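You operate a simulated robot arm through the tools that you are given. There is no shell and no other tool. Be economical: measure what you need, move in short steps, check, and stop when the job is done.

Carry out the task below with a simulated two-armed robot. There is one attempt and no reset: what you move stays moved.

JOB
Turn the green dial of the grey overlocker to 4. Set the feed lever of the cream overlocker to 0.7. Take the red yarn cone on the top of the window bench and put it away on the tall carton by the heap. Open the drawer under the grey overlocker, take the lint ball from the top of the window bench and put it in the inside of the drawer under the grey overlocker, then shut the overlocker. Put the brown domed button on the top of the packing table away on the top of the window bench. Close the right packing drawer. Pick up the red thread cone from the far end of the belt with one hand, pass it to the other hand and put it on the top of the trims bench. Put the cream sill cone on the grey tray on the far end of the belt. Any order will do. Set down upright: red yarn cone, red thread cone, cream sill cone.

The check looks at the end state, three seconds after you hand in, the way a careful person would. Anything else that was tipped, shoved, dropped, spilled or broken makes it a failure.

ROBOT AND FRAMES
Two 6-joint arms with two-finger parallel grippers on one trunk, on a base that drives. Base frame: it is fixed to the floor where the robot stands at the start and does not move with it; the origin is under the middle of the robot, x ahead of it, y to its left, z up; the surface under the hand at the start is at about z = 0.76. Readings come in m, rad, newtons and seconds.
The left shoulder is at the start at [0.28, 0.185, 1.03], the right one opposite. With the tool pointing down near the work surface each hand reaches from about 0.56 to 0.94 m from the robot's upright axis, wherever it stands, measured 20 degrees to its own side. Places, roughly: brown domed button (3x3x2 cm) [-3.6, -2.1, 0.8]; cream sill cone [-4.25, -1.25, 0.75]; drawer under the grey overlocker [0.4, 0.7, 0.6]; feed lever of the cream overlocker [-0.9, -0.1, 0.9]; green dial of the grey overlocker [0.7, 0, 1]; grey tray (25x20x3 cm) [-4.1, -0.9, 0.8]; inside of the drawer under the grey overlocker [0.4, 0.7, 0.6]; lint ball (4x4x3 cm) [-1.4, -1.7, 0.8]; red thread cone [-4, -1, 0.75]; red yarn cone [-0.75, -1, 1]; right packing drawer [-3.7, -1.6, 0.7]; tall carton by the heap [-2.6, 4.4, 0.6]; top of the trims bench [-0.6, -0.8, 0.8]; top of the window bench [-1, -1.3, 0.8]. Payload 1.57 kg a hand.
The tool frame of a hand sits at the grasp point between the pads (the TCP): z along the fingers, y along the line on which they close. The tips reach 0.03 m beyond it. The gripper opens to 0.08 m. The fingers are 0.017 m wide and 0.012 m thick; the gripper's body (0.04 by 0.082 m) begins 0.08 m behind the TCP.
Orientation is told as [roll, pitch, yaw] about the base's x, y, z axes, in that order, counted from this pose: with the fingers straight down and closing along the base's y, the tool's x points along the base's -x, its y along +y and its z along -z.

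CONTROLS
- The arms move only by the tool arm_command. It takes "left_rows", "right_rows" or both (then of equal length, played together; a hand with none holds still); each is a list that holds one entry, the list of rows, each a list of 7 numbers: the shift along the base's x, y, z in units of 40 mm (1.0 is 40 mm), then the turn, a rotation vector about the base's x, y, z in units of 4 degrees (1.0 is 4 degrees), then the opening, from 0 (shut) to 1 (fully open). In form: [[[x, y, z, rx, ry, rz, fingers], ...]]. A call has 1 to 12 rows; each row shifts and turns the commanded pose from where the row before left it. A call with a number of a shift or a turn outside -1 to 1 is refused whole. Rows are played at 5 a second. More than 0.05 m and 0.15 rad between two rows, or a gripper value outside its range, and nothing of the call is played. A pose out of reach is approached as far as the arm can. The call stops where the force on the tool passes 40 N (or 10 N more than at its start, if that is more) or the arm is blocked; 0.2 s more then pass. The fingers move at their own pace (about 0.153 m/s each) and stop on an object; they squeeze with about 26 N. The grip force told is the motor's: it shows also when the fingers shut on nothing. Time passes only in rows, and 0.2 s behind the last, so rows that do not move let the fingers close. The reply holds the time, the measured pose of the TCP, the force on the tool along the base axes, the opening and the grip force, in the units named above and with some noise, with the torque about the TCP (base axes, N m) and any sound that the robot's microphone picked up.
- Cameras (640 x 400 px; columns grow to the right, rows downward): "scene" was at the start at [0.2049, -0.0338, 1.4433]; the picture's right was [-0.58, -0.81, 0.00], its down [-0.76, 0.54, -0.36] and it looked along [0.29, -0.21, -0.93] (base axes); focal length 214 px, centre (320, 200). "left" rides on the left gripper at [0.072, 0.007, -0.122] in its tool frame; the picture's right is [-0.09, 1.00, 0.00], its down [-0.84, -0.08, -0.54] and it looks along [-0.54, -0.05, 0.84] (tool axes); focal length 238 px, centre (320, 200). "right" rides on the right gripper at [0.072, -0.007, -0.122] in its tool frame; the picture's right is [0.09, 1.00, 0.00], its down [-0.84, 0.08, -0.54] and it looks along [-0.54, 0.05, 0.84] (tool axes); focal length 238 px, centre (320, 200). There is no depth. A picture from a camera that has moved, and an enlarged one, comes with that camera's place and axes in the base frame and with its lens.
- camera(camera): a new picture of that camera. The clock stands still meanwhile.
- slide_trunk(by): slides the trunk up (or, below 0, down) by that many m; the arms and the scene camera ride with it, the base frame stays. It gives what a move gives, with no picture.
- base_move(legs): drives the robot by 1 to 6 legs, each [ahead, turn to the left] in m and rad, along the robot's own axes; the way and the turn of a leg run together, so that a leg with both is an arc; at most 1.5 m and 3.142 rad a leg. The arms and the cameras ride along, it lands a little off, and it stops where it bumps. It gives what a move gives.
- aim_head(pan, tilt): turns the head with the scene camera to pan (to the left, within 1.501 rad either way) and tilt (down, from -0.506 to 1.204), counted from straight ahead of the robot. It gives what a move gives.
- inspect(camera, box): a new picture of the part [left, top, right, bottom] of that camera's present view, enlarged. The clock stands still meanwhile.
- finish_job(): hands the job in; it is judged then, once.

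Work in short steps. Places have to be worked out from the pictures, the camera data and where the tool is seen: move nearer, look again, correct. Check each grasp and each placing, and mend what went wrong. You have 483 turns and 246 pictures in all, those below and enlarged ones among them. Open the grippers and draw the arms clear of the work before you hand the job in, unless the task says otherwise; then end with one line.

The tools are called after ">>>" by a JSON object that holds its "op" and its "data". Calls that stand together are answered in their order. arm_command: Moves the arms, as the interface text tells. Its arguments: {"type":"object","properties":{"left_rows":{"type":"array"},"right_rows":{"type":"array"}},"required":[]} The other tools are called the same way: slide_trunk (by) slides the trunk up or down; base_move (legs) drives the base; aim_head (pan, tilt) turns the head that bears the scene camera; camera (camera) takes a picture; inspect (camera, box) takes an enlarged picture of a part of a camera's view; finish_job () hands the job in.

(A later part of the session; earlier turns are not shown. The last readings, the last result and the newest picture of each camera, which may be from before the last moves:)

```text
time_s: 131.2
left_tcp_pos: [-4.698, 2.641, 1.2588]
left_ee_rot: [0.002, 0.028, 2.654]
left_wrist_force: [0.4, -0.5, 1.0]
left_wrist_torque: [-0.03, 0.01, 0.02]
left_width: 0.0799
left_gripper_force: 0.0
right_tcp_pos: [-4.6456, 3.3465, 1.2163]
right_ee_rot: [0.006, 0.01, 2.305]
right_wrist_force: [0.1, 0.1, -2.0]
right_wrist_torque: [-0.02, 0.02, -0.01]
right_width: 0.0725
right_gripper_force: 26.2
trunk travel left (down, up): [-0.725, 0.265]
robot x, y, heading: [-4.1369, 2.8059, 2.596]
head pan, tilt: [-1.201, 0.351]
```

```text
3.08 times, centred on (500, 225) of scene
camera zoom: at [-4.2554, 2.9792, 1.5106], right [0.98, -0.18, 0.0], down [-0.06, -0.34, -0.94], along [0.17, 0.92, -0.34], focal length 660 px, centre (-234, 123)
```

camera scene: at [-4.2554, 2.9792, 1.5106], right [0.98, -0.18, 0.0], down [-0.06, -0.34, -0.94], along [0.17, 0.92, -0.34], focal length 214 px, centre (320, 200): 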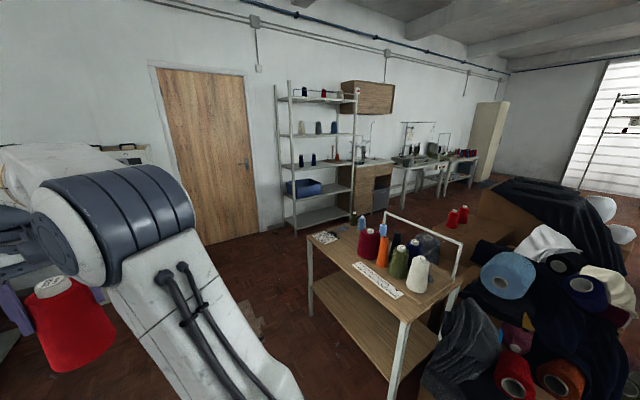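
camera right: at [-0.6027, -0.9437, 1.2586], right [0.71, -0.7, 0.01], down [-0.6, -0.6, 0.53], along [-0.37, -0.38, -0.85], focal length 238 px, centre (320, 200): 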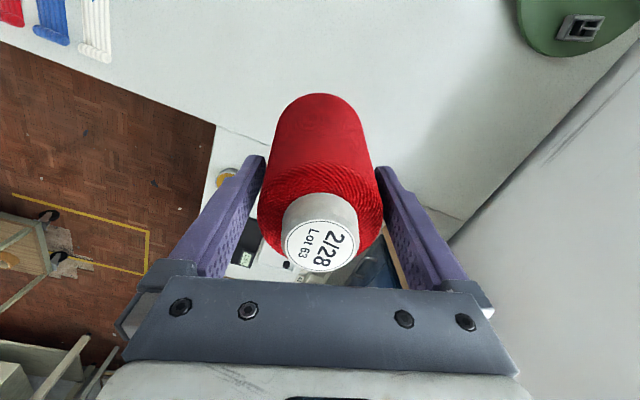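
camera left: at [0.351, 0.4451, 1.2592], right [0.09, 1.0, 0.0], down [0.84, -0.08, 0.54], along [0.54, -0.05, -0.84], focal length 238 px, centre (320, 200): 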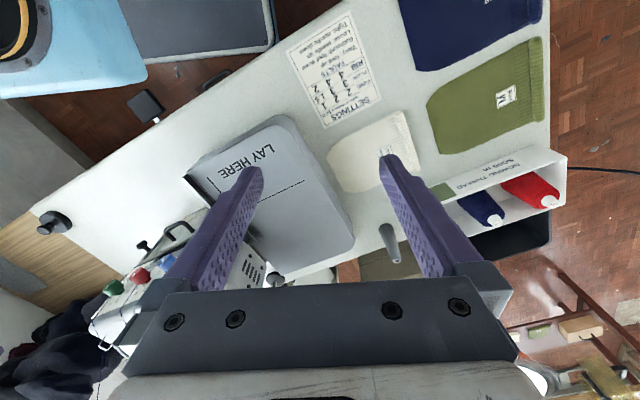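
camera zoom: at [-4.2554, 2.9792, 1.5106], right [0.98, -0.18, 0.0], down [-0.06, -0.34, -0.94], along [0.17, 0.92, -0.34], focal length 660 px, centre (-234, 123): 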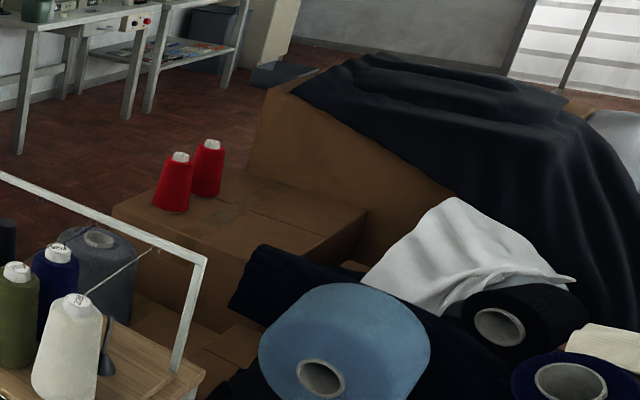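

The tall carton top spans about (-2.93,4.51), (-2.81,4.16), (-2.18,4.37); free spot around (-2.52, 4.36). I drive around the cone table's west side in two stages.

>>> {"op": "base_move", "data": {"legs": [[0, -0.697], [0.84, 0], [0.84, 0], [0, -0.95]]}}

>>> {"op": "aim_head", "data": {"pan": 0.0, "tilt": 0.4}}

>>> {"op": "camera", "data": {"camera": "scene"}}

```text
time_s: 144.0
left_tcp_pos: [-4.795, 4.9652, 1.2586]
left_ee_rot: [0.002, 0.028, 1.016]
left_wrist_force: [0.6, -0.1, 0.3]
left_wrist_torque: [0.02, 0.03, -0.01]
left_width: 0.0799
left_gripper_force: 0.1
right_tcp_pos: [-4.094, 4.8654, 1.2151]
right_ee_rot: [0.005, 0.009, 0.666]
right_wrist_force: [-0.2, -0.8, -2.7]
right_wrist_torque: [-0.01, 0.02, 0.01]
right_width: 0.0716
right_gripper_force: 26.4
trunk travel left (down, up): [-0.725, 0.265]
robot x, y, heading: [-4.6673, 4.3897, 0.949]
head pan, tilt: [-1.201, 0.351]
```

```text
time_s: 145.4
left_tcp_pos: [-4.7938, 4.9654, 1.2589]
left_ee_rot: [0.004, 0.029, 1.016]
left_wrist_force: [-0.1, 0.9, -0.3]
left_wrist_torque: [-0.02, -0.03, -0.01]
left_width: 0.0802
left_gripper_force: 0.2
right_tcp_pos: [-4.0938, 4.8634, 1.2164]
right_ee_rot: [0.005, 0.009, 0.667]
right_wrist_force: [0.7, -0.1, -2.8]
right_wrist_torque: [-0.02, 0.05, -0.01]
right_width: 0.0714
right_gripper_force: 26.0
trunk travel left (down, up): [-0.725, 0.265]
robot x, y, heading: [-4.6684, 4.388, 0.949]
head pan, tilt: [0.0, 0.4]
```

```text
194 pictures are left
camera scene: at [-4.5214, 4.5972, 1.5061], right [0.81, -0.58, 0.0], down [-0.23, -0.32, -0.92], along [0.54, 0.75, -0.39], focal length 214 px, centre (320, 200)
```

scene: 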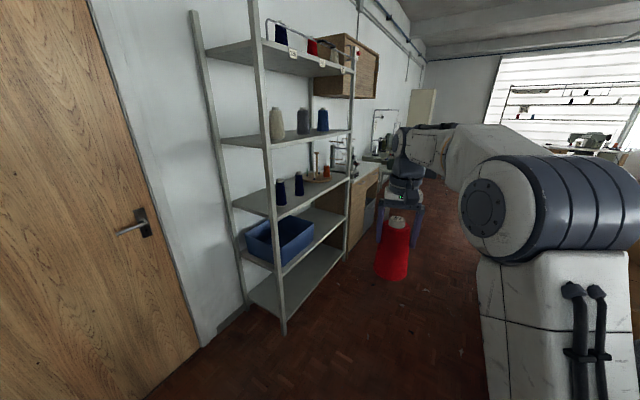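

The shelf is close on the left, so I follow a shallow diagonal between the shelf and the cone table.

>>> {"op": "base_move", "data": {"legs": [[0.35, 0], [0, -0.55], [1.2, 0], [0, -0.85]]}}

>>> {"op": "aim_head", "data": {"pan": -0.4, "tilt": 0.7}}

>>> {"op": "camera", "data": {"camera": "scene"}}

```text
time_s: 157.1
left_tcp_pos: [-2.8164, 5.3815, 1.2586]
left_ee_rot: [0.001, 0.029, -0.369]
left_wrist_force: [-0.1, 0.0, 0.6]
left_wrist_torque: [0.0, 0.0, -0.02]
left_width: 0.0799
left_gripper_force: 0.0
right_tcp_pos: [-2.7844, 4.6748, 1.2148]
right_ee_rot: [0.005, 0.009, -0.717]
right_wrist_force: [0.7, 0.1, -1.4]
right_wrist_torque: [-0.01, 0.02, -0.03]
right_width: 0.0703
right_gripper_force: 25.7
trunk travel left (down, up): [-0.725, 0.265]
robot x, y, heading: [-3.3545, 5.1507, -0.437]
head pan, tilt: [0.0, 0.4]
```

```text
time_s: 157.9
left_tcp_pos: [-2.8169, 5.3818, 1.2577]
left_ee_rot: [0.001, 0.028, -0.368]
left_wrist_force: [0.2, 0.4, 0.3]
left_wrist_torque: [0.0, -0.02, 0.01]
left_width: 0.08
left_gripper_force: 0.1
right_tcp_pos: [-2.7838, 4.6735, 1.216]
right_ee_rot: [0.006, 0.011, -0.717]
right_wrist_force: [0.4, 0.3, -2.6]
right_wrist_torque: [0.02, 0.02, 0.0]
right_width: 0.0697
right_gripper_force: 26.3
trunk travel left (down, up): [-0.725, 0.265]
robot x, y, heading: [-3.3544, 5.1502, -0.435]
head pan, tilt: [-0.4, 0.7]
```

```text
193 pictures are left
camera scene: at [-3.1529, 5.0191, 1.4793], right [-0.74, -0.67, 0.0], down [-0.43, 0.48, -0.77], along [0.51, -0.57, -0.64], focal length 214 px, centre (320, 200)
```

scene: 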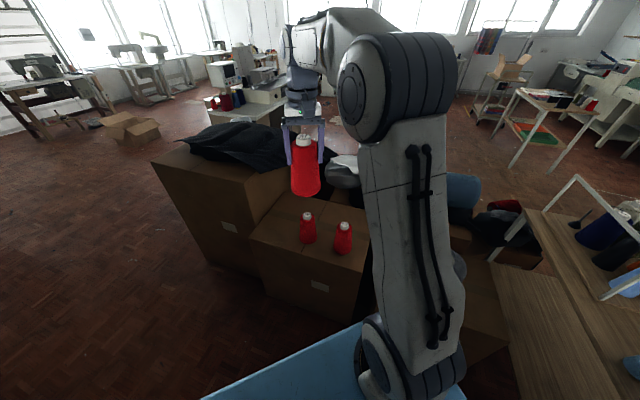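

I advance 0.3 m so the carton top comes within the right arm's reach.

>>> {"op": "base_move", "data": {"legs": [[0.3, 0]]}}

>>> {"op": "camera", "data": {"camera": "right"}}

>>> {"op": "camera", "data": {"camera": "scene"}}

```text
time_s: 160.0
left_tcp_pos: [-2.5432, 5.2551, 1.2584]
left_ee_rot: [0.001, 0.027, -0.366]
left_wrist_force: [-0.5, -0.5, -0.2]
left_wrist_torque: [-0.04, 0.0, -0.03]
left_width: 0.0799
left_gripper_force: 0.0
right_tcp_pos: [-2.5128, 4.5498, 1.2154]
right_ee_rot: [0.005, 0.01, -0.716]
right_wrist_force: [-0.1, 0.0, -1.8]
right_wrist_torque: [-0.01, 0.03, -0.01]
right_width: 0.0695
right_gripper_force: 26.3
trunk travel left (down, up): [-0.725, 0.265]
robot x, y, heading: [-3.0815, 5.0218, -0.428]
head pan, tilt: [-0.4, 0.7]
```

```text
192 pictures are left
camera right: at [-2.57, 4.5889, 1.3387], right [0.58, 0.81, 0.01], down [0.68, -0.5, 0.53], along [0.44, -0.31, -0.84], focal length 238 px, centre (320, 200)
```

right: 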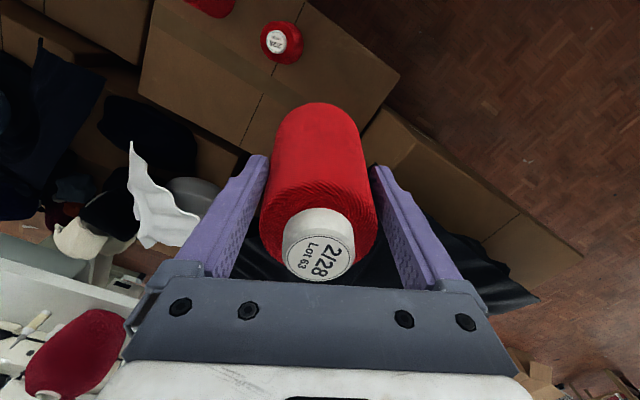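

```text
191 pictures are left
camera scene: at [-2.8806, 4.8932, 1.4793], right [-0.74, -0.67, 0.0], down [-0.43, 0.48, -0.77], along [0.51, -0.57, -0.64], focal length 214 px, centre (320, 200)
```

scene: 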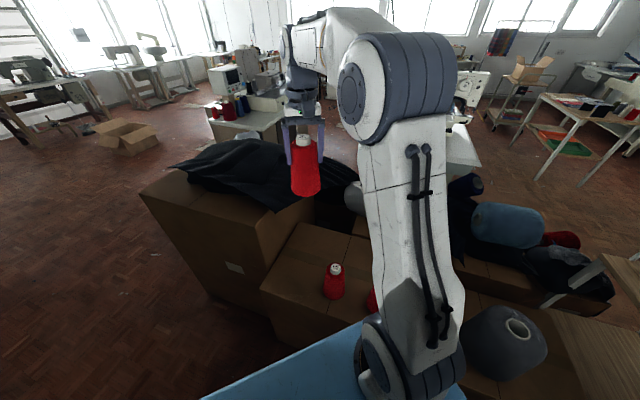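

The carton's top is clear at (-2.50, 4.37), about 0.2 m from the nearest standing cone. I move over it and lower partway.

>>> {"op": "arm_command", "data": {"right_rows": [[[0.05, -0.9, 0, 0, 0, 0, 0.4], [0.05, -0.9, 0, 0, 0, 0, 0.4], [0.05, -0.9, 0, 0, 0, 0, 0.4], [0.05, -0.9, 0, 0, 0, 0, 0.4], [0.05, -0.9, -0.3, 0, 0, 0, 0.4], [0, 0, -0.9, 0, 0, 0, 0.4], [0, 0, -0.9, 0, 0, 0, 0.4], [0, 0, -0.9, 0, 0, 0, 0.4], [0, 0, -0.9, 0, 0, 0, 0.4], [0, 0, -0.9, 0, 0, 0, 0.4], [0, 0, -0.9, 0, 0, 0, 0.4], [0, 0, -0.9, 0, 0, 0, 0.4]]]}}

>>> {"op": "camera", "data": {"camera": "right"}}

>>> {"op": "inspect", "data": {"camera": "scene", "box": [240, 130, 440, 330]}}

```text
time_s: 162.6
left_tcp_pos: [-2.544, 5.2552, 1.2576]
left_ee_rot: [0.002, 0.027, -0.365]
left_wrist_force: [0.8, 0.4, 1.9]
left_wrist_torque: [-0.03, 0.02, 0.0]
left_width: 0.08
left_gripper_force: 0.0
right_tcp_pos: [-2.5023, 4.3691, 0.9523]
right_ee_rot: [0.004, 0.008, -0.717]
right_wrist_force: [0.2, -0.4, -1.8]
right_wrist_torque: [0.0, 0.0, 0.02]
right_width: 0.0688
right_gripper_force: 26.0
trunk travel left (down, up): [-0.725, 0.265]
robot x, y, heading: [-3.0856, 5.024, -0.431]
head pan, tilt: [-0.4, 0.7]
```

```text
190 pictures are left
camera right: at [-2.5604, 4.41, 1.0744], right [0.58, 0.81, 0.01], down [0.68, -0.5, 0.53], along [0.44, -0.31, -0.85], focal length 238 px, centre (320, 200)
```

right: 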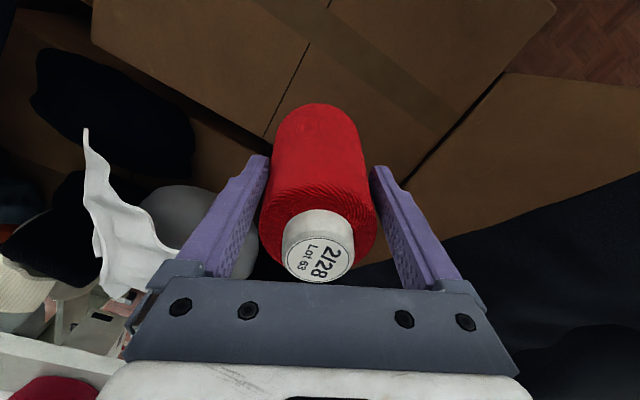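

```text
2.00 times, centred on (340, 230) of scene
camera zoom: at [-2.8804, 4.8931, 1.4792], right [-0.74, -0.67, 0.0], down [-0.43, 0.48, -0.76], along [0.51, -0.57, -0.64], focal length 429 px, centre (280, 140)
```

zoom: 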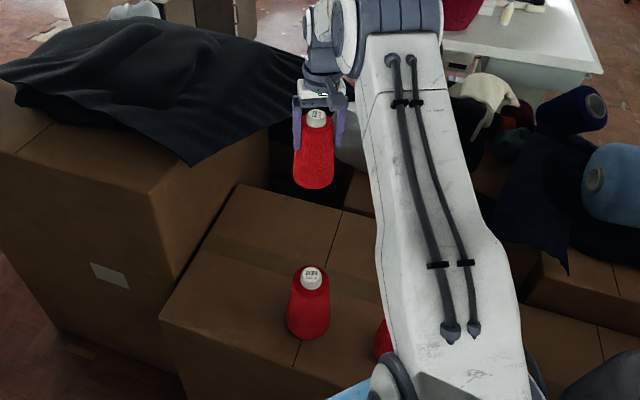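

The landing point projects well inside the carton's top. I lower to just above it.

>>> {"op": "arm_command", "data": {"right_rows": [[[0, 0, -0.9, 0, 0, 0, 0.4], [0, 0, -0.9, 0, 0, 0, 0.4], [0, 0, -0.9, 0, 0, 0, 0.4], [0, 0, -0.6, 0, 0, 0, 0.4], [0, 0, -0.4, 0, 0, 0, 0.4]]]}}

>>> {"op": "inspect", "data": {"camera": "scene", "box": [240, 130, 440, 330]}}

```text
time_s: 163.8
left_tcp_pos: [-2.5429, 5.2563, 1.2587]
left_ee_rot: [0.002, 0.029, -0.366]
left_wrist_force: [0.3, 0.4, -0.2]
left_wrist_torque: [-0.01, 0.01, -0.01]
left_width: 0.0802
left_gripper_force: 0.0
right_tcp_pos: [-2.5012, 4.3688, 0.803]
right_ee_rot: [0.004, 0.007, -0.716]
right_wrist_force: [-0.2, 0.5, -2.0]
right_wrist_torque: [0.04, 0.05, 0.01]
right_width: 0.0689
right_gripper_force: 26.0
trunk travel left (down, up): [-0.725, 0.265]
robot x, y, heading: [-3.0833, 5.0239, -0.434]
head pan, tilt: [-0.4, 0.7]
```

```text
2.00 times, centred on (340, 230) of scene
camera zoom: at [-2.8803, 4.8931, 1.4792], right [-0.74, -0.67, 0.0], down [-0.43, 0.48, -0.76], along [0.51, -0.57, -0.64], focal length 429 px, centre (280, 140)
```

zoom: 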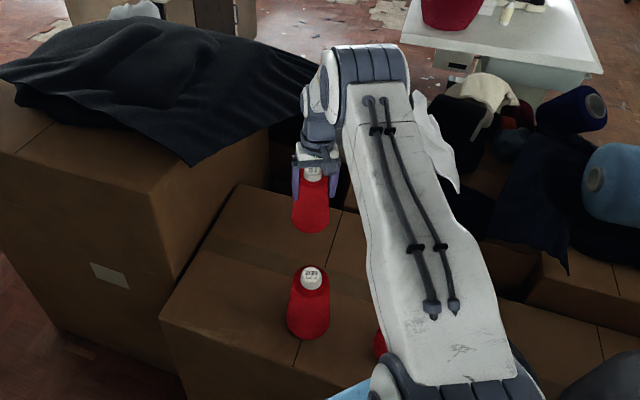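

Close now. I lower in small steps until contact is felt.

>>> {"op": "arm_command", "data": {"right_rows": [[[0, 0, -0.2, 0, 0, 0, 0.4], [0, 0, -0.2, 0, 0, 0, 0.4], [0, 0, -0.2, 0, 0, 0, 0.4]]]}}

>>> {"op": "arm_command", "data": {"right_rows": [[[0, 0, -0.15, 0, 0, 0, 0.4], [0, 0, -0.15, 0, 0, 0, 0.4]]]}}

>>> {"op": "inspect", "data": {"camera": "scene", "box": [290, 190, 370, 290]}}

```text
time_s: 164.6
left_tcp_pos: [-2.5427, 5.255, 1.258]
left_ee_rot: [0.001, 0.027, -0.367]
left_wrist_force: [0.6, 0.1, 0.3]
left_wrist_torque: [-0.02, -0.01, 0.0]
left_width: 0.08
left_gripper_force: 0.1
right_tcp_pos: [-2.502, 4.3687, 0.7791]
right_ee_rot: [0.005, 0.01, -0.715]
right_wrist_force: [-0.8, -0.5, -2.3]
right_wrist_torque: [0.01, -0.01, -0.01]
right_width: 0.0684
right_gripper_force: 26.5
trunk travel left (down, up): [-0.725, 0.265]
robot x, y, heading: [-3.0837, 5.0222, -0.431]
head pan, tilt: [-0.4, 0.7]
```

```text
time_s: 165.2
left_tcp_pos: [-2.5441, 5.2555, 1.259]
left_ee_rot: [0.002, 0.027, -0.367]
left_wrist_force: [0.5, -0.5, 0.6]
left_wrist_torque: [-0.01, 0.03, 0.01]
left_width: 0.08
left_gripper_force: 0.0
right_tcp_pos: [-2.5005, 4.3692, 0.7676]
right_ee_rot: [0.004, 0.009, -0.717]
right_wrist_force: [0.7, 1.0, -2.3]
right_wrist_torque: [0.03, 0.05, 0.0]
right_width: 0.0686
right_gripper_force: 26.1
trunk travel left (down, up): [-0.725, 0.265]
robot x, y, heading: [-3.0795, 5.0242, -0.432]
head pan, tilt: [-0.4, 0.7]
```

```text
4.00 times, centred on (330, 240) of scene
camera zoom: at [-2.8803, 4.893, 1.4792], right [-0.74, -0.67, 0.0], down [-0.43, 0.48, -0.76], along [0.51, -0.57, -0.64], focal length 858 px, centre (280, 40)
```

zoom: 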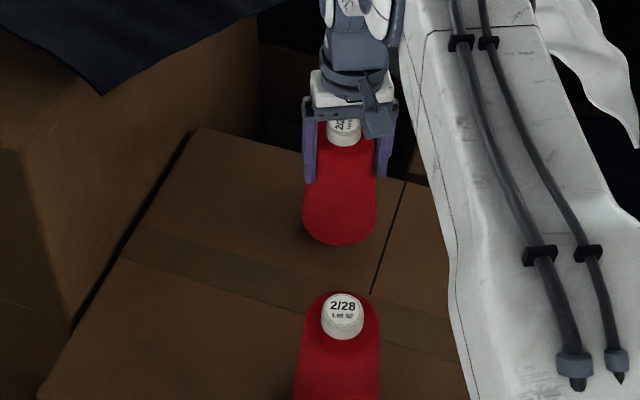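

The cone's bottom still seems about 2–3 cm above. I continue in fine steps.

>>> {"op": "arm_command", "data": {"right_rows": [[[0, 0, -0.15, 0, 0, 0, 0.4], [0, 0, -0.15, 0, 0, 0, 0.4], [0, 0, -0.1, 0, 0, 0, 0.4]]]}}

>>> {"op": "arm_command", "data": {"right_rows": [[[0, 0, -0.12, 0, 0, 0, 0.4], [0, 0, -0.12, 0, 0, 0, 0.4]]]}}

>>> {"op": "inspect", "data": {"camera": "scene", "box": [290, 190, 370, 290]}}

```text
time_s: 166.0
left_tcp_pos: [-2.544, 5.2561, 1.2594]
left_ee_rot: [0.0, 0.029, -0.366]
left_wrist_force: [-1.2, 0.4, 0.2]
left_wrist_torque: [-0.03, 0.04, 0.01]
left_width: 0.0798
left_gripper_force: 0.0
right_tcp_pos: [-2.5006, 4.3686, 0.7534]
right_ee_rot: [0.005, 0.009, -0.717]
right_wrist_force: [-3.2, 3.4, 11.4]
right_wrist_torque: [0.22, -0.04, 0.05]
right_width: 0.0687
right_gripper_force: 26.0
trunk travel left (down, up): [-0.725, 0.265]
robot x, y, heading: [-3.0809, 5.0245, -0.435]
head pan, tilt: [-0.4, 0.7]
```

```text
time_s: 166.4
left_tcp_pos: [-2.5449, 5.2566, 1.2582]
left_ee_rot: [0.002, 0.029, -0.367]
left_wrist_force: [0.0, 0.5, 1.2]
left_wrist_torque: [-0.03, -0.02, 0.01]
left_width: 0.0801
left_gripper_force: 0.1
right_tcp_pos: [-2.5022, 4.3689, 0.7541]
right_ee_rot: [0.006, 0.008, -0.718]
right_wrist_force: [-7.5, 8.1, 19.7]
right_wrist_torque: [0.17, 0.27, -0.07]
right_width: 0.0682
right_gripper_force: 26.1
trunk travel left (down, up): [-0.725, 0.265]
robot x, y, heading: [-3.0829, 5.0271, -0.43]
head pan, tilt: [-0.4, 0.7]
stopped in row 2 (right hand): the force on the tool passed its limit at 44 N (the readings are from after the stop); the commanded pose is now the measured one
```

```text
4.00 times, centred on (330, 240) of scene
camera zoom: at [-2.8818, 4.8945, 1.4797], right [-0.74, -0.67, 0.0], down [-0.43, 0.48, -0.77], along [0.51, -0.57, -0.64], focal length 858 px, centre (280, 40)
```

zoom: 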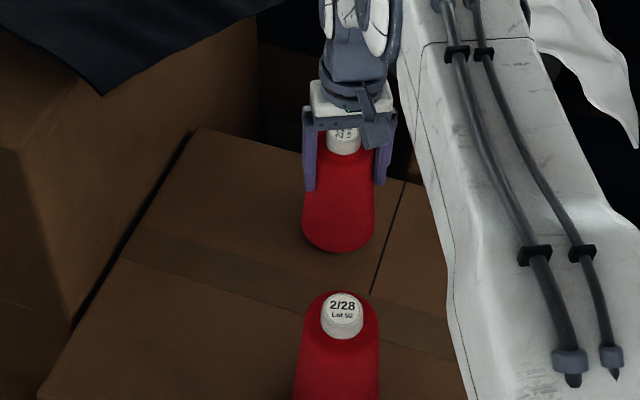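

Contact made. I ease up 3 mm, open, and raise straight up.

>>> {"op": "arm_command", "data": {"right_rows": [[[0, 0, 0.06, 0, 0, 0, 0.4], [0, 0, 0, 0, 0, 0, 0.95], [0, 0, 0, 0, 0, 0, 1], [0, 0, 0, 0, 0, 0, 1]]]}}

>>> {"op": "camera", "data": {"camera": "right"}}

```text
time_s: 167.4
left_tcp_pos: [-2.5441, 5.2555, 1.2596]
left_ee_rot: [0.0, 0.028, -0.367]
left_wrist_force: [0.1, 0.8, -0.4]
left_wrist_torque: [0.03, 0.01, 0.0]
left_width: 0.0799
left_gripper_force: 0.1
right_tcp_pos: [-2.5013, 4.3671, 0.7529]
right_ee_rot: [0.004, 0.008, -0.717]
right_wrist_force: [-0.1, -0.7, 0.1]
right_wrist_torque: [0.01, -0.02, 0.02]
right_width: 0.0801
right_gripper_force: 0.0
trunk travel left (down, up): [-0.725, 0.265]
robot x, y, heading: [-3.0814, 5.0251, -0.43]
head pan, tilt: [-0.4, 0.7]
```

```text
185 pictures are left
camera right: at [-2.5595, 4.4077, 0.8753], right [0.58, 0.81, 0.01], down [0.68, -0.5, 0.54], along [0.44, -0.31, -0.84], focal length 238 px, centre (320, 200)
```

right: 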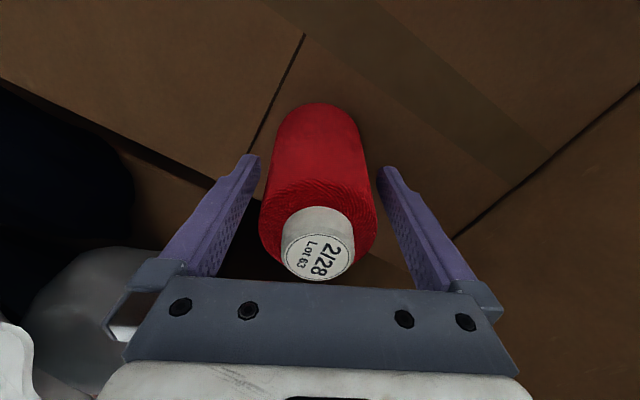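

Released and standing. I raise the hand straight up and check.

>>> {"op": "arm_command", "data": {"right_rows": [[[0, 0, 0.5, 0, 0, 0, 1], [0, 0, 0.9, 0, 0, 0, 1], [0, 0, 0.9, 0, 0, 0, 1], [0, 0, 0.9, 0, 0, 0, 1], [0, 0, 0.9, 0, 0, 0, 1], [0, 0, 0.9, 0, 0, 0, 1], [0, 0, 0.9, 0, 0, 0, 1], [0, 0, 0.9, 0, 0, 0, 1], [0, 0, 0.9, 0, 0, 0, 1], [-0.5, 0.5, 0.9, 0, 0, 0, 1], [-0.5, 0.5, 0.5, 0, 0, 0, 1], [-0.5, 0.5, 0.5, 0, 0, 0, 1]]]}}

>>> {"op": "inspect", "data": {"camera": "scene", "box": [240, 130, 440, 330]}}

```text
time_s: 170.0
left_tcp_pos: [-2.5449, 5.2561, 1.2578]
left_ee_rot: [0.003, 0.03, -0.367]
left_wrist_force: [-0.6, -0.3, -0.2]
left_wrist_torque: [0.05, 0.03, 0.02]
left_width: 0.0797
left_gripper_force: 0.0
right_tcp_pos: [-2.5599, 4.4286, 1.1366]
right_ee_rot: [0.005, 0.009, -0.717]
right_wrist_force: [0.3, -0.5, -0.3]
right_wrist_torque: [-0.05, 0.03, 0.02]
right_width: 0.0799
right_gripper_force: 0.1
trunk travel left (down, up): [-0.725, 0.265]
robot x, y, heading: [-3.0838, 5.0242, -0.433]
head pan, tilt: [-0.4, 0.7]
```

```text
2.00 times, centred on (340, 230) of scene
camera zoom: at [-2.8803, 4.893, 1.4792], right [-0.74, -0.67, 0.0], down [-0.43, 0.48, -0.76], along [0.51, -0.57, -0.64], focal length 429 px, centre (280, 140)
```

zoom: 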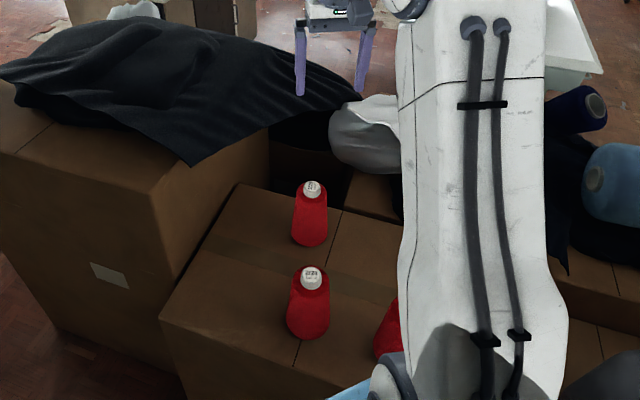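

The red yarn cone stands upright on the tall carton with the others. I retract the arm and retrace my path in reverse.

>>> {"op": "arm_command", "data": {"right_rows": [[[-0.6, 0.7, 0.5, 0, 0, 0, 1], [-0.6, 0.7, 0.5, 0, 0, 0, 1], [-0.6, 0.7, 0.5, 0, 0, 0, 1], [-0.6, 0.7, 0.5, 0, 0, 0, 1]]]}}

>>> {"op": "base_move", "data": {"legs": [[-0.3, 0], [0, 0.835], [-1.2, 0], [0, 0.55], [-0.35, 0], [0, 0.95]]}}

```text
time_s: 171.0
left_tcp_pos: [-2.5433, 5.2543, 1.2587]
left_ee_rot: [0.001, 0.029, -0.368]
left_wrist_force: [1.0, -0.3, -0.4]
left_wrist_torque: [0.02, -0.02, -0.02]
left_width: 0.0801
left_gripper_force: 0.0
right_tcp_pos: [-2.6579, 4.5387, 1.2167]
right_ee_rot: [0.006, 0.008, -0.718]
right_wrist_force: [0.0, -0.1, -1.1]
right_wrist_torque: [-0.01, -0.02, -0.02]
right_width: 0.08
right_gripper_force: 0.0
trunk travel left (down, up): [-0.725, 0.265]
robot x, y, heading: [-3.0789, 5.0226, -0.432]
head pan, tilt: [-0.4, 0.7]
```

```text
time_s: 186.8
left_tcp_pos: [-5.2104, 4.6186, 1.2588]
left_ee_rot: [0.004, 0.028, 1.971]
left_wrist_force: [0.1, -0.2, -0.4]
left_wrist_torque: [0.01, -0.06, 0.0]
left_width: 0.0801
left_gripper_force: 0.0
right_tcp_pos: [-4.6153, 5.0332, 1.2167]
right_ee_rot: [0.004, 0.009, 1.618]
right_wrist_force: [0.2, -0.6, 0.5]
right_wrist_torque: [0.01, -0.01, 0.02]
right_width: 0.0802
right_gripper_force: 0.0
trunk travel left (down, up): [-0.725, 0.265]
robot x, y, heading: [-4.6721, 4.3919, 1.91]
head pan, tilt: [-0.4, 0.7]
```

>>> {"op": "base_move", "data": {"legs": [[-0.84, 0], [-0.84, 0], [0, -2.44], [1.45, 0]]}}

>>> {"op": "aim_head", "data": {"pan": 0, "tilt": 0.4}}

>>> {"op": "camera", "data": {"camera": "scene"}}

```text
time_s: 208.0
left_tcp_pos: [-2.3145, 2.2219, 1.2595]
left_ee_rot: [0.002, 0.027, -0.476]
left_wrist_force: [0.4, -0.1, 0.6]
left_wrist_torque: [-0.02, 0.01, 0.04]
left_width: 0.0799
left_gripper_force: 0.0
right_tcp_pos: [-2.5057, 1.5212, 1.2162]
right_ee_rot: [0.006, 0.007, -0.827]
right_wrist_force: [-0.4, -0.2, 0.3]
right_wrist_torque: [0.02, 0.01, -0.02]
right_width: 0.08
right_gripper_force: 0.1
trunk travel left (down, up): [-0.725, 0.265]
robot x, y, heading: [-2.8704, 2.0495, -0.539]
head pan, tilt: [-0.4, 0.7]
```

```text
time_s: 208.8
left_tcp_pos: [-2.3132, 2.2222, 1.2585]
left_ee_rot: [0.002, 0.028, -0.474]
left_wrist_force: [0.0, 0.7, -0.1]
left_wrist_torque: [0.04, 0.0, -0.04]
left_width: 0.0798
left_gripper_force: 0.1
right_tcp_pos: [-2.5051, 1.5215, 1.2182]
right_ee_rot: [0.005, 0.008, -0.829]
right_wrist_force: [-0.5, 0.6, -0.8]
right_wrist_torque: [0.01, 0.02, 0.01]
right_width: 0.0799
right_gripper_force: 0.0
trunk travel left (down, up): [-0.725, 0.265]
robot x, y, heading: [-2.875, 2.0496, -0.542]
head pan, tilt: [0.0, 0.4]
```

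```text
183 pictures are left
camera scene: at [-2.6582, 1.9196, 1.506], right [-0.52, -0.86, 0.0], down [-0.33, 0.2, -0.92], along [0.79, -0.48, -0.39], focal length 214 px, centre (320, 200)
```

scene: 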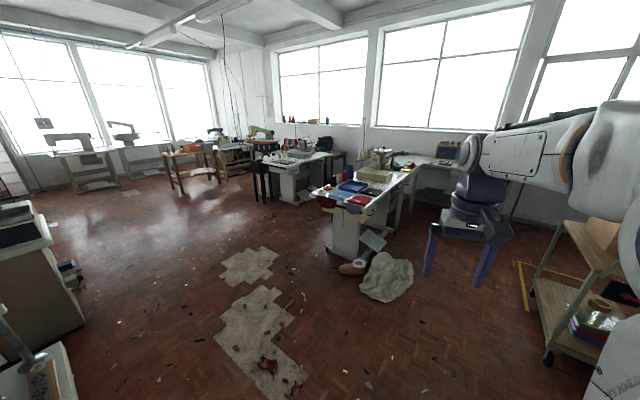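

I turn toward the south to view the belt and packing area.

>>> {"op": "base_move", "data": {"legs": [[0.4, 0], [0, -0.9]]}}

>>> {"op": "camera", "data": {"camera": "scene"}}

```text
time_s: 212.4
left_tcp_pos: [-1.9502, 1.8512, 1.2592]
left_ee_rot: [0.005, 0.029, -0.763]
left_wrist_force: [-0.2, 0.2, 0.2]
left_wrist_torque: [-0.01, -0.01, 0.02]
left_width: 0.08
left_gripper_force: 0.0
right_tcp_pos: [-2.3334, 1.2345, 1.216]
right_ee_rot: [0.006, 0.007, -1.113]
right_wrist_force: [0.1, 0.7, 0.0]
right_wrist_torque: [0.0, -0.03, -0.02]
right_width: 0.08
right_gripper_force: 0.2
trunk travel left (down, up): [-0.725, 0.265]
robot x, y, heading: [-2.5374, 1.8429, -0.826]
head pan, tilt: [0.0, 0.4]
stopped in leg 2: the robot was blocked; the commanded pose is now the measured one
```

```text
182 pictures are left
camera scene: at [-2.3664, 1.6585, 1.506], right [-0.73, -0.68, 0.0], down [-0.26, 0.29, -0.92], along [0.63, -0.68, -0.39], focal length 214 px, centre (320, 200)
```

scene: 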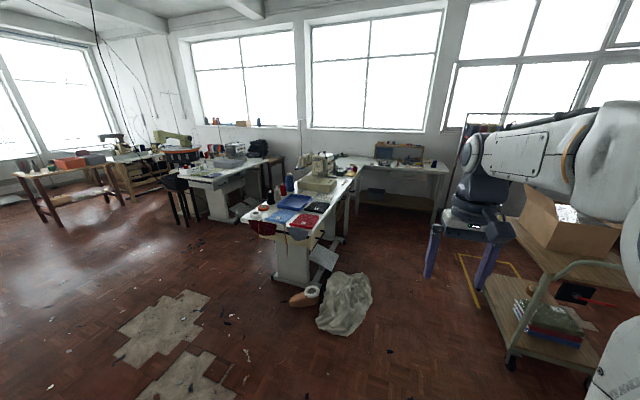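

The rear corner met the sewing table's foot. I drive ahead to clear it, then turn.

>>> {"op": "base_move", "data": {"legs": [[0.5, 0], [0, -0.6]]}}

>>> {"op": "aim_head", "data": {"pan": -0.2, "tilt": 0.35}}

>>> {"op": "camera", "data": {"camera": "scene"}}

```text
time_s: 217.0
left_tcp_pos: [-1.7125, 1.1542, 1.2592]
left_ee_rot: [0.005, 0.029, -1.364]
left_wrist_force: [0.1, 0.8, -0.6]
left_wrist_torque: [-0.01, 0.05, 0.0]
left_width: 0.0799
left_gripper_force: 0.2
right_tcp_pos: [-2.3778, 0.8615, 1.2169]
right_ee_rot: [0.005, 0.007, -1.715]
right_wrist_force: [0.7, -0.4, 0.6]
right_wrist_torque: [-0.02, 0.02, -0.01]
right_width: 0.0799
right_gripper_force: 0.0
trunk travel left (down, up): [-0.725, 0.265]
robot x, y, heading: [-2.1961, 1.4807, -1.426]
head pan, tilt: [0.0, 0.4]
```

```text
time_s: 217.7
left_tcp_pos: [-1.713, 1.1543, 1.2596]
left_ee_rot: [0.003, 0.027, -1.365]
left_wrist_force: [-0.2, -0.5, 0.0]
left_wrist_torque: [0.07, 0.01, -0.04]
left_width: 0.0801
left_gripper_force: 0.0
right_tcp_pos: [-2.3778, 0.8612, 1.2165]
right_ee_rot: [0.005, 0.009, -1.714]
right_wrist_force: [-0.3, 0.6, 1.2]
right_wrist_torque: [0.03, 0.0, -0.02]
right_width: 0.0802
right_gripper_force: 0.1
trunk travel left (down, up): [-0.725, 0.265]
robot x, y, heading: [-2.1974, 1.4804, -1.428]
head pan, tilt: [-0.201, 0.351]
```

```text
181 pictures are left
camera scene: at [-2.1832, 1.2286, 1.5106], right [-1.0, 0.06, 0.0], down [0.02, 0.34, -0.94], along [-0.05, -0.94, -0.34], focal length 214 px, centre (320, 200)
```

scene: 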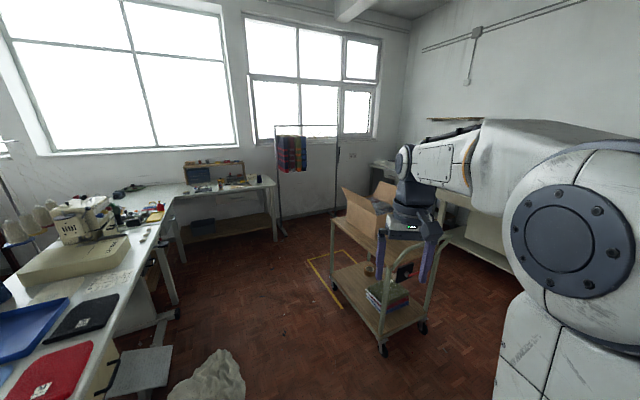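

There is a passage between the cart and the cloth on the floor into the L. I drive in carefully.

>>> {"op": "base_move", "data": {"legs": [[0, -0.09], [1.35, 0], [0, 0.7]]}}

>>> {"op": "aim_head", "data": {"pan": 0.35, "tilt": 0.5}}

>>> {"op": "camera", "data": {"camera": "scene"}}

```text
time_s: 226.8
left_tcp_pos: [-1.541, 0.147, 1.2578]
left_ee_rot: [0.005, 0.027, -0.756]
left_wrist_force: [-0.2, -0.9, 0.5]
left_wrist_torque: [0.0, 0.03, -0.02]
left_width: 0.08
left_gripper_force: 0.0
right_tcp_pos: [-1.9183, -0.4731, 1.2161]
right_ee_rot: [0.004, 0.01, -1.106]
right_wrist_force: [-0.8, -0.2, -0.9]
right_wrist_torque: [0.0, -0.03, 0.01]
right_width: 0.0801
right_gripper_force: 0.1
trunk travel left (down, up): [-0.725, 0.265]
robot x, y, heading: [-2.1255, 0.1355, -0.815]
head pan, tilt: [-0.201, 0.351]
```

```text
time_s: 227.8
left_tcp_pos: [-1.5417, 0.1475, 1.2594]
left_ee_rot: [0.003, 0.029, -0.755]
left_wrist_force: [-0.3, 0.3, 0.2]
left_wrist_torque: [0.0, 0.0, 0.0]
left_width: 0.0801
left_gripper_force: 0.1
right_tcp_pos: [-1.9193, -0.473, 1.2163]
right_ee_rot: [0.006, 0.009, -1.107]
right_wrist_force: [0.2, 0.8, 0.5]
right_wrist_torque: [0.0, 0.02, -0.03]
right_width: 0.08
right_gripper_force: 0.0
trunk travel left (down, up): [-0.725, 0.265]
robot x, y, heading: [-2.1263, 0.1377, -0.815]
head pan, tilt: [0.351, 0.499]
```

```text
180 pictures are left
camera scene: at [-1.9377, -0.0219, 1.497], right [-0.45, -0.89, 0.0], down [-0.43, 0.22, -0.88], along [0.78, -0.4, -0.48], focal length 214 px, centre (320, 200)
```

scene: 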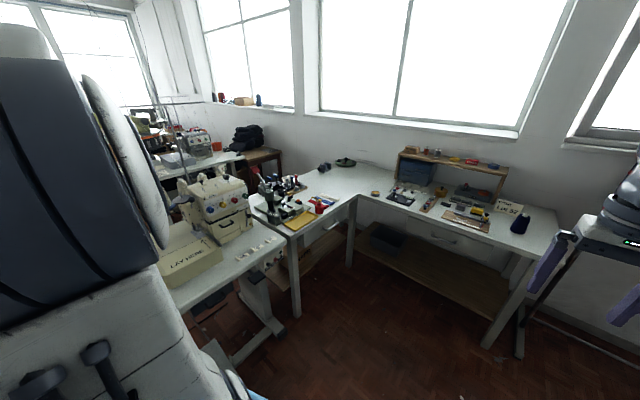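

The cream overlocker faces this side. I zoom in on it and on the window bench.

>>> {"op": "inspect", "data": {"camera": "scene", "box": [160, 150, 290, 260]}}

>>> {"op": "inspect", "data": {"camera": "scene", "box": [360, 140, 540, 250]}}

```text
3.64 times, centred on (225, 205) of scene
camera zoom: at [-1.9377, -0.0219, 1.497], right [-0.45, -0.89, 0.0], down [-0.43, 0.22, -0.88], along [0.78, -0.4, -0.48], focal length 780 px, centre (666, 182)
```

zoom: 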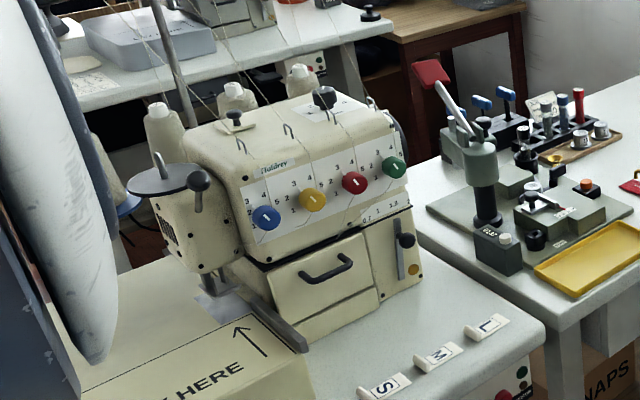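

```text
3.56 times, centred on (450, 195) of scene
camera zoom: at [-1.9377, -0.0219, 1.497], right [-0.45, -0.89, 0.0], down [-0.43, 0.22, -0.88], along [0.78, -0.4, -0.48], focal length 763 px, centre (-142, 218)
```

zoom: 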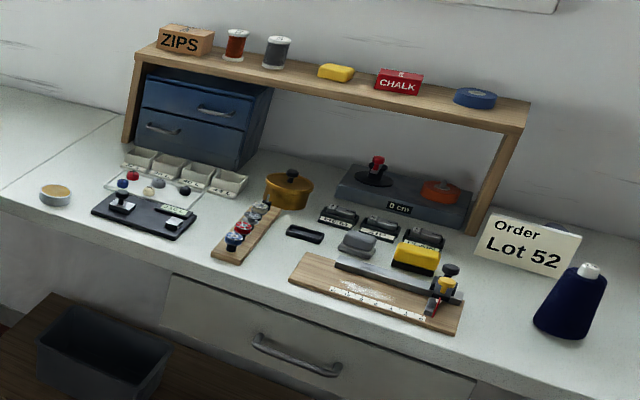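

I drive to stand squarely in front of the cream overlocker, heading 0.4.

>>> {"op": "base_move", "data": {"legs": [[0, -0.254], [0.5, 0], [0, 1.465]]}}

>>> {"op": "aim_head", "data": {"pan": 0, "tilt": 0.6}}

>>> {"op": "camera", "data": {"camera": "scene"}}

```text
time_s: 235.2
left_tcp_pos: [-1.6956, 0.2532, 1.2582]
left_ee_rot: [0.004, 0.028, 0.459]
left_wrist_force: [-0.1, 0.0, 0.2]
left_wrist_torque: [0.04, 0.01, 0.01]
left_width: 0.0797
left_gripper_force: 0.0
right_tcp_pos: [-1.2457, -0.3181, 1.2167]
right_ee_rot: [0.005, 0.009, 0.109]
right_wrist_force: [0.2, 0.7, 0.4]
right_wrist_torque: [-0.01, -0.01, 0.01]
right_width: 0.08
right_gripper_force: 0.0
trunk travel left (down, up): [-0.725, 0.265]
robot x, y, heading: [-1.8901, -0.3032, 0.4]
head pan, tilt: [0.351, 0.499]
```

```text
time_s: 236.0
left_tcp_pos: [-1.6947, 0.2536, 1.2584]
left_ee_rot: [0.002, 0.026, 0.458]
left_wrist_force: [-0.1, 0.9, 0.2]
left_wrist_torque: [-0.02, 0.01, -0.01]
left_width: 0.0801
left_gripper_force: 0.0
right_tcp_pos: [-1.2454, -0.3166, 1.2162]
right_ee_rot: [0.003, 0.009, 0.107]
right_wrist_force: [-0.4, -1.3, -0.1]
right_wrist_torque: [-0.02, -0.05, -0.02]
right_width: 0.0799
right_gripper_force: 0.0
trunk travel left (down, up): [-0.725, 0.265]
robot x, y, heading: [-1.8935, -0.299, 0.399]
head pan, tilt: [0.0, 0.6]
```

```text
177 pictures are left
camera scene: at [-1.6614, -0.2047, 1.4879], right [0.39, -0.92, 0.0], down [-0.52, -0.22, -0.83], along [0.76, 0.32, -0.56], focal length 214 px, centre (320, 200)
```

scene: 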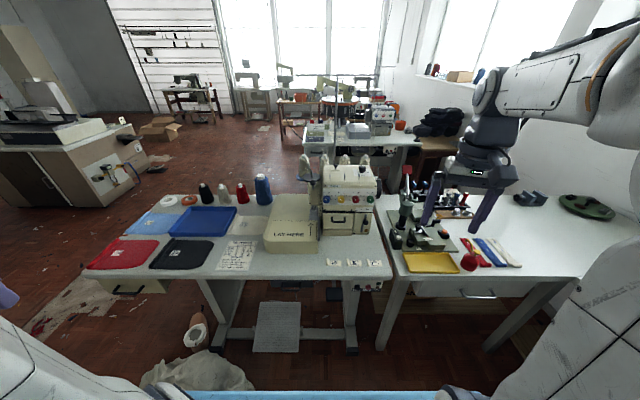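

I zoom in on the feed lever on the cream machine's front right.

>>> {"op": "inspect", "data": {"camera": "scene", "box": [310, 155, 400, 245]}}

```text
4.44 times, centred on (355, 200) of scene
camera zoom: at [-1.6614, -0.2047, 1.4879], right [0.39, -0.92, 0.0], down [-0.52, -0.22, -0.83], along [0.76, 0.32, -0.56], focal length 953 px, centre (164, 200)
```

zoom: 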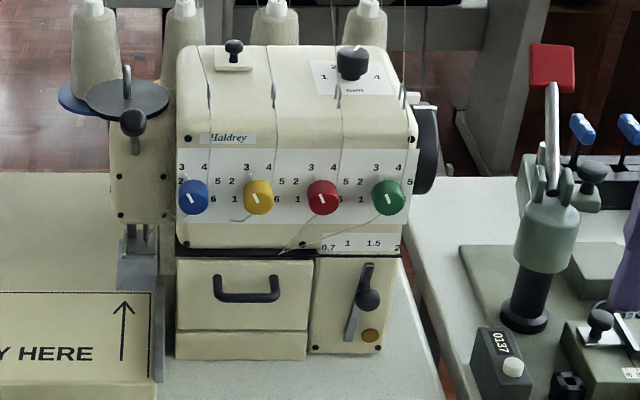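

The lever pivots at its bottom and points at 1.5; I must swing its knob about 24 mm left to 0.7. The knob is at about (-0.963, -0.115, 0.91). I bring the right hand, closed and tilted 45° forward, to its right side.

>>> {"op": "arm_command", "data": {"right_rows": [[[0.3, 0.2, 0, 0, 0, 1, 0], [0.3, 0.2, 0, 0, 0, 1, 0], [0.3, 0.2, 0, 0, 0, 1, 0], [0.3, 0.2, 0, 0, 0, 1, 0], [0.3, 0.2, -0.3, 0.39, -0.92, 0, 0], [0.3, 0.2, -0.3, 0.39, -0.92, 0, 0], [0.3, 0.2, -0.3, 0.39, -0.92, 0, 0], [0.3, 0.2, -0.3, 0.39, -0.92, 0, 0], [0.3, 0.2, -0.3, 0.39, -0.92, 0, 0], [0.3, 0.2, -0.3, 0.39, -0.92, 0, 0], [0.3, 0.2, -0.3, 0.39, -0.92, 0, 0], [0.3, 0.2, -0.3, 0.39, -0.92, 0, 0]]]}}

>>> {"op": "camera", "data": {"camera": "right"}}

```text
time_s: 238.6
left_tcp_pos: [-1.6955, 0.2532, 1.2583]
left_ee_rot: [0.005, 0.028, 0.459]
left_wrist_force: [-0.8, 0.1, -0.1]
left_wrist_torque: [0.01, 0.02, 0.02]
left_width: 0.0796
left_gripper_force: 0.1
right_tcp_pos: [-1.1001, -0.2201, 1.1214]
right_ee_rot: [0.014, -0.553, 0.386]
right_wrist_force: [-0.8, -0.9, 1.1]
right_wrist_torque: [0.0, -0.04, 0.01]
right_width: 0.0
right_gripper_force: 21.5
trunk travel left (down, up): [-0.725, 0.265]
robot x, y, heading: [-1.8891, -0.3031, 0.398]
head pan, tilt: [0.0, 0.6]
```

```text
175 pictures are left
camera right: at [-1.2135, -0.2761, 1.1869], right [-0.45, 0.89, -0.04], down [0.37, 0.23, 0.9], along [0.81, 0.39, -0.43], focal length 238 px, centre (320, 200)
```

right: 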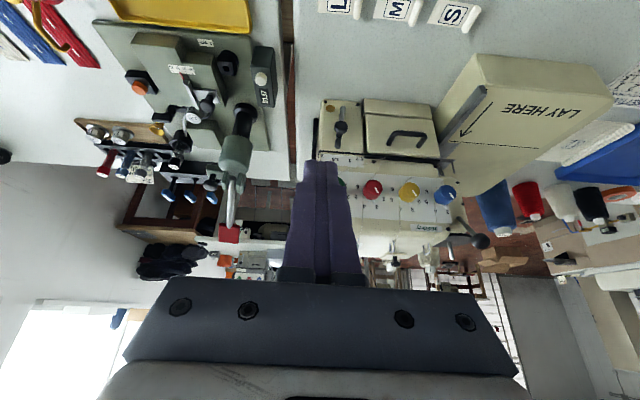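

Knob confirmed near (-0.963, -0.12, 0.914). I move to the stage point right of the knob.

>>> {"op": "arm_command", "data": {"right_rows": [[[0.55, 0.17, -0.7, 0.39, -0.92, 0, 0], [0.55, 0.17, -0.7, 0.39, -0.92, 0, 0], [0.55, 0.17, -0.7, 0.39, -0.92, 0, 0], [0.55, 0.17, -0.7, 0, 0, 0, 0], [0.5, 0.17, -0.7, 0, 0, 0, 0]]]}}

>>> {"op": "inspect", "data": {"camera": "right", "box": [250, 60, 450, 200]}}

>>> {"op": "inspect", "data": {"camera": "scene", "box": [310, 155, 400, 245]}}

```text
time_s: 239.8
left_tcp_pos: [-1.6955, 0.2535, 1.2583]
left_ee_rot: [0.002, 0.027, 0.458]
left_wrist_force: [0.2, -0.3, -0.2]
left_wrist_torque: [0.01, -0.01, 0.03]
left_width: 0.0803
left_gripper_force: 0.1
right_tcp_pos: [-1.0033, -0.1863, 0.9911]
right_ee_rot: [0.015, -0.756, 0.386]
right_wrist_force: [-0.3, -0.1, 0.3]
right_wrist_torque: [0.02, 0.0, 0.01]
right_width: 0.0001
right_gripper_force: 20.7
right hand out of reach, approached as far as the arm can: row 3
trunk travel left (down, up): [-0.725, 0.265]
robot x, y, heading: [-1.8868, -0.2974, 0.405]
head pan, tilt: [0.0, 0.6]
```

```text
2.86 times, centred on (350, 130) of right
camera zoom: at [-1.1268, -0.2469, 1.0315], right [-0.45, 0.89, -0.05], down [0.19, 0.15, 0.97], along [0.87, 0.42, -0.24], focal length 681 px, centre (234, 400)
```

zoom: 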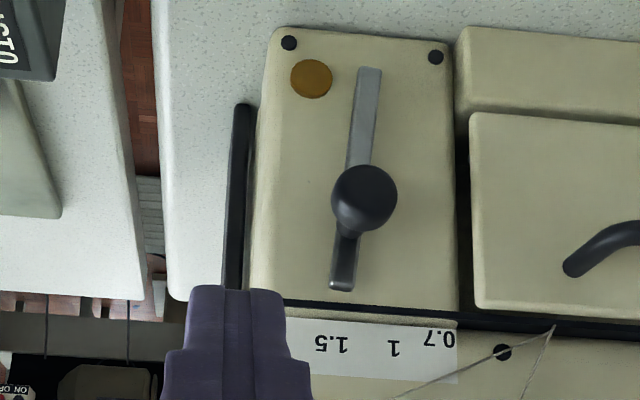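

```text
4.44 times, centred on (355, 200) of scene
camera zoom: at [-1.6613, -0.2048, 1.4879], right [0.39, -0.92, 0.0], down [-0.52, -0.22, -0.82], along [0.76, 0.32, -0.57], focal length 953 px, centre (164, 200)
```

zoom: 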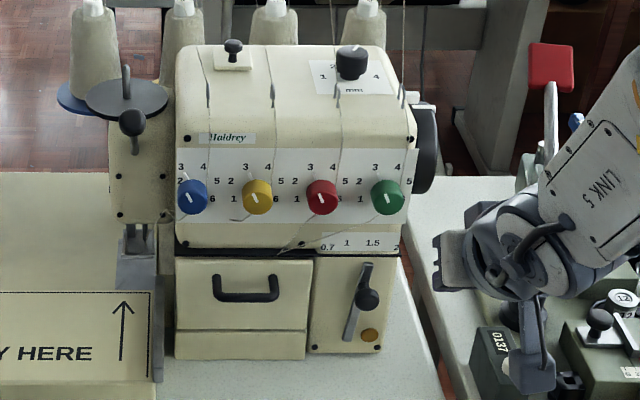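

The view is clear: the bar points exactly at 1.5. I lower the closed fingertips to the knob's height at its right side.

>>> {"op": "arm_command", "data": {"right_rows": [[[0.3, 0.13, -0.5, 0, 0, 0, 0], [0.3, 0.13, -0.5, 0, 0, 0, 0], [0.2, 0.1, -0.3, 0, 0, 0, 0]]]}}

>>> {"op": "inspect", "data": {"camera": "right", "box": [250, 60, 450, 200]}}

```text
time_s: 240.6
left_tcp_pos: [-1.6955, 0.2533, 1.2581]
left_ee_rot: [0.004, 0.026, 0.459]
left_wrist_force: [1.3, 0.5, -0.7]
left_wrist_torque: [0.01, -0.02, 0.0]
left_width: 0.08
left_gripper_force: 0.1
right_tcp_pos: [-0.9715, -0.1724, 0.9403]
right_ee_rot: [0.018, -0.759, 0.384]
right_wrist_force: [0.7, 0.1, 0.2]
right_wrist_torque: [0.02, -0.01, 0.02]
right_width: 0.0001
right_gripper_force: 21.1
trunk travel left (down, up): [-0.725, 0.265]
robot x, y, heading: [-1.8924, -0.298, 0.4]
head pan, tilt: [0.0, 0.6]
```

```text
2.86 times, centred on (350, 130) of right
camera zoom: at [-1.0951, -0.232, 0.9798], right [-0.45, 0.89, -0.05], down [0.19, 0.15, 0.97], along [0.87, 0.42, -0.24], focal length 681 px, centre (234, 400)
```

zoom: 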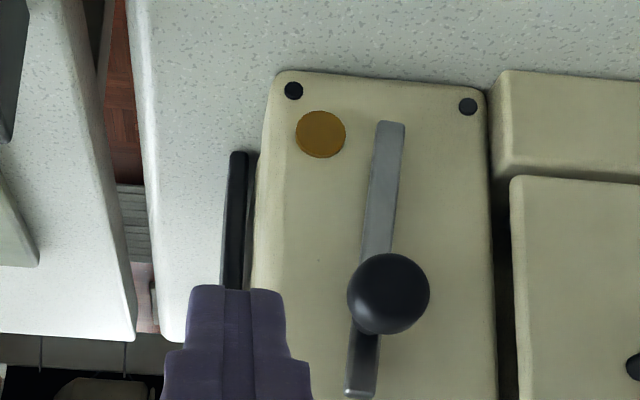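

Tip and knob are at the same height and depth, about 18 mm apart. I push left, stopping short of the full throw to check.

>>> {"op": "arm_command", "data": {"right_rows": [[[-0.117, 0.276, 0, 0, 0, 0, 0], [-0.117, 0.276, 0, 0, 0, 0, 0], [-0.1, 0.23, 0, 0, 0, 0, 0]]]}}

>>> {"op": "inspect", "data": {"camera": "right", "box": [250, 60, 450, 200]}}

```text
time_s: 241.4
left_tcp_pos: [-1.6951, 0.2544, 1.2574]
left_ee_rot: [0.002, 0.026, 0.458]
left_wrist_force: [0.0, 0.3, 0.9]
left_wrist_torque: [0.0, 0.03, 0.02]
left_width: 0.08
left_gripper_force: 0.1
right_tcp_pos: [-0.9855, -0.1413, 0.941]
right_ee_rot: [0.021, -0.757, 0.383]
right_wrist_force: [0.6, 0.0, 0.3]
right_wrist_torque: [-0.01, -0.01, -0.01]
right_width: 0.0
right_gripper_force: 21.7
trunk travel left (down, up): [-0.725, 0.265]
robot x, y, heading: [-1.8912, -0.3002, 0.399]
head pan, tilt: [0.0, 0.6]
```

```text
2.86 times, centred on (350, 130) of right
camera zoom: at [-1.1079, -0.2017, 0.9808], right [-0.45, 0.89, -0.05], down [0.19, 0.15, 0.97], along [0.87, 0.43, -0.24], focal length 681 px, centre (234, 400)
```

zoom: 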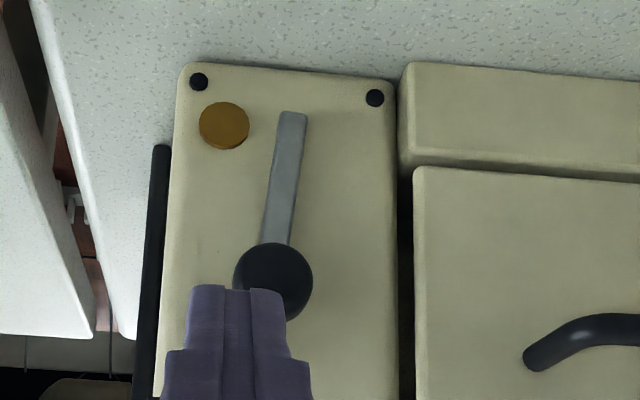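

The finger passed in front of the knob: parallax puts the knob about 3 cm deeper. I back off right, advance 3 cm along the view ray, and look again.

>>> {"op": "arm_command", "data": {"right_rows": [[[0.16, -0.4, 0, 0, 0, 0, 0], [0.17, -0.4, 0, 0, 0, 0, 0], [0.31, 0.16, -0.15, 0, 0, 0, 0], [0.31, 0.16, -0.15, 0, 0, 0, 0]]]}}

>>> {"op": "inspect", "data": {"camera": "right", "box": [250, 60, 450, 200]}}

```text
time_s: 242.4
left_tcp_pos: [-1.6955, 0.2521, 1.2592]
left_ee_rot: [0.003, 0.028, 0.46]
left_wrist_force: [0.1, 1.1, 0.9]
left_wrist_torque: [0.0, -0.01, 0.04]
left_width: 0.0797
left_gripper_force: 0.0
right_tcp_pos: [-0.9476, -0.1602, 0.9296]
right_ee_rot: [0.016, -0.759, 0.384]
right_wrist_force: [0.6, -0.5, -0.6]
right_wrist_torque: [-0.01, 0.03, -0.01]
right_width: 0.0
right_gripper_force: 20.8
trunk travel left (down, up): [-0.725, 0.265]
robot x, y, heading: [-1.8847, -0.3028, 0.394]
head pan, tilt: [0.0, 0.6]
```

```text
2.86 times, centred on (350, 130) of right
camera zoom: at [-1.0708, -0.2205, 0.9688], right [-0.45, 0.89, -0.05], down [0.19, 0.15, 0.97], along [0.87, 0.42, -0.24], focal length 681 px, centre (234, 400)
```

zoom: 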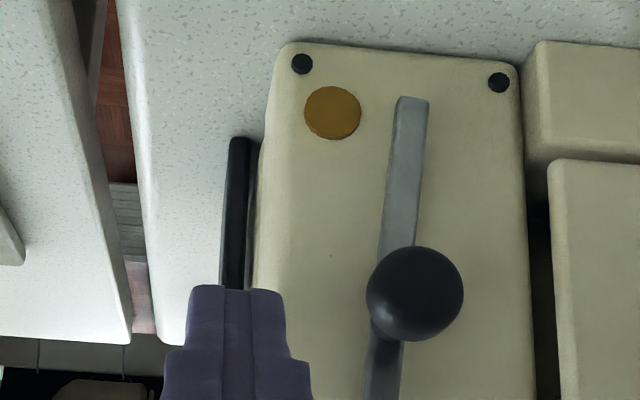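

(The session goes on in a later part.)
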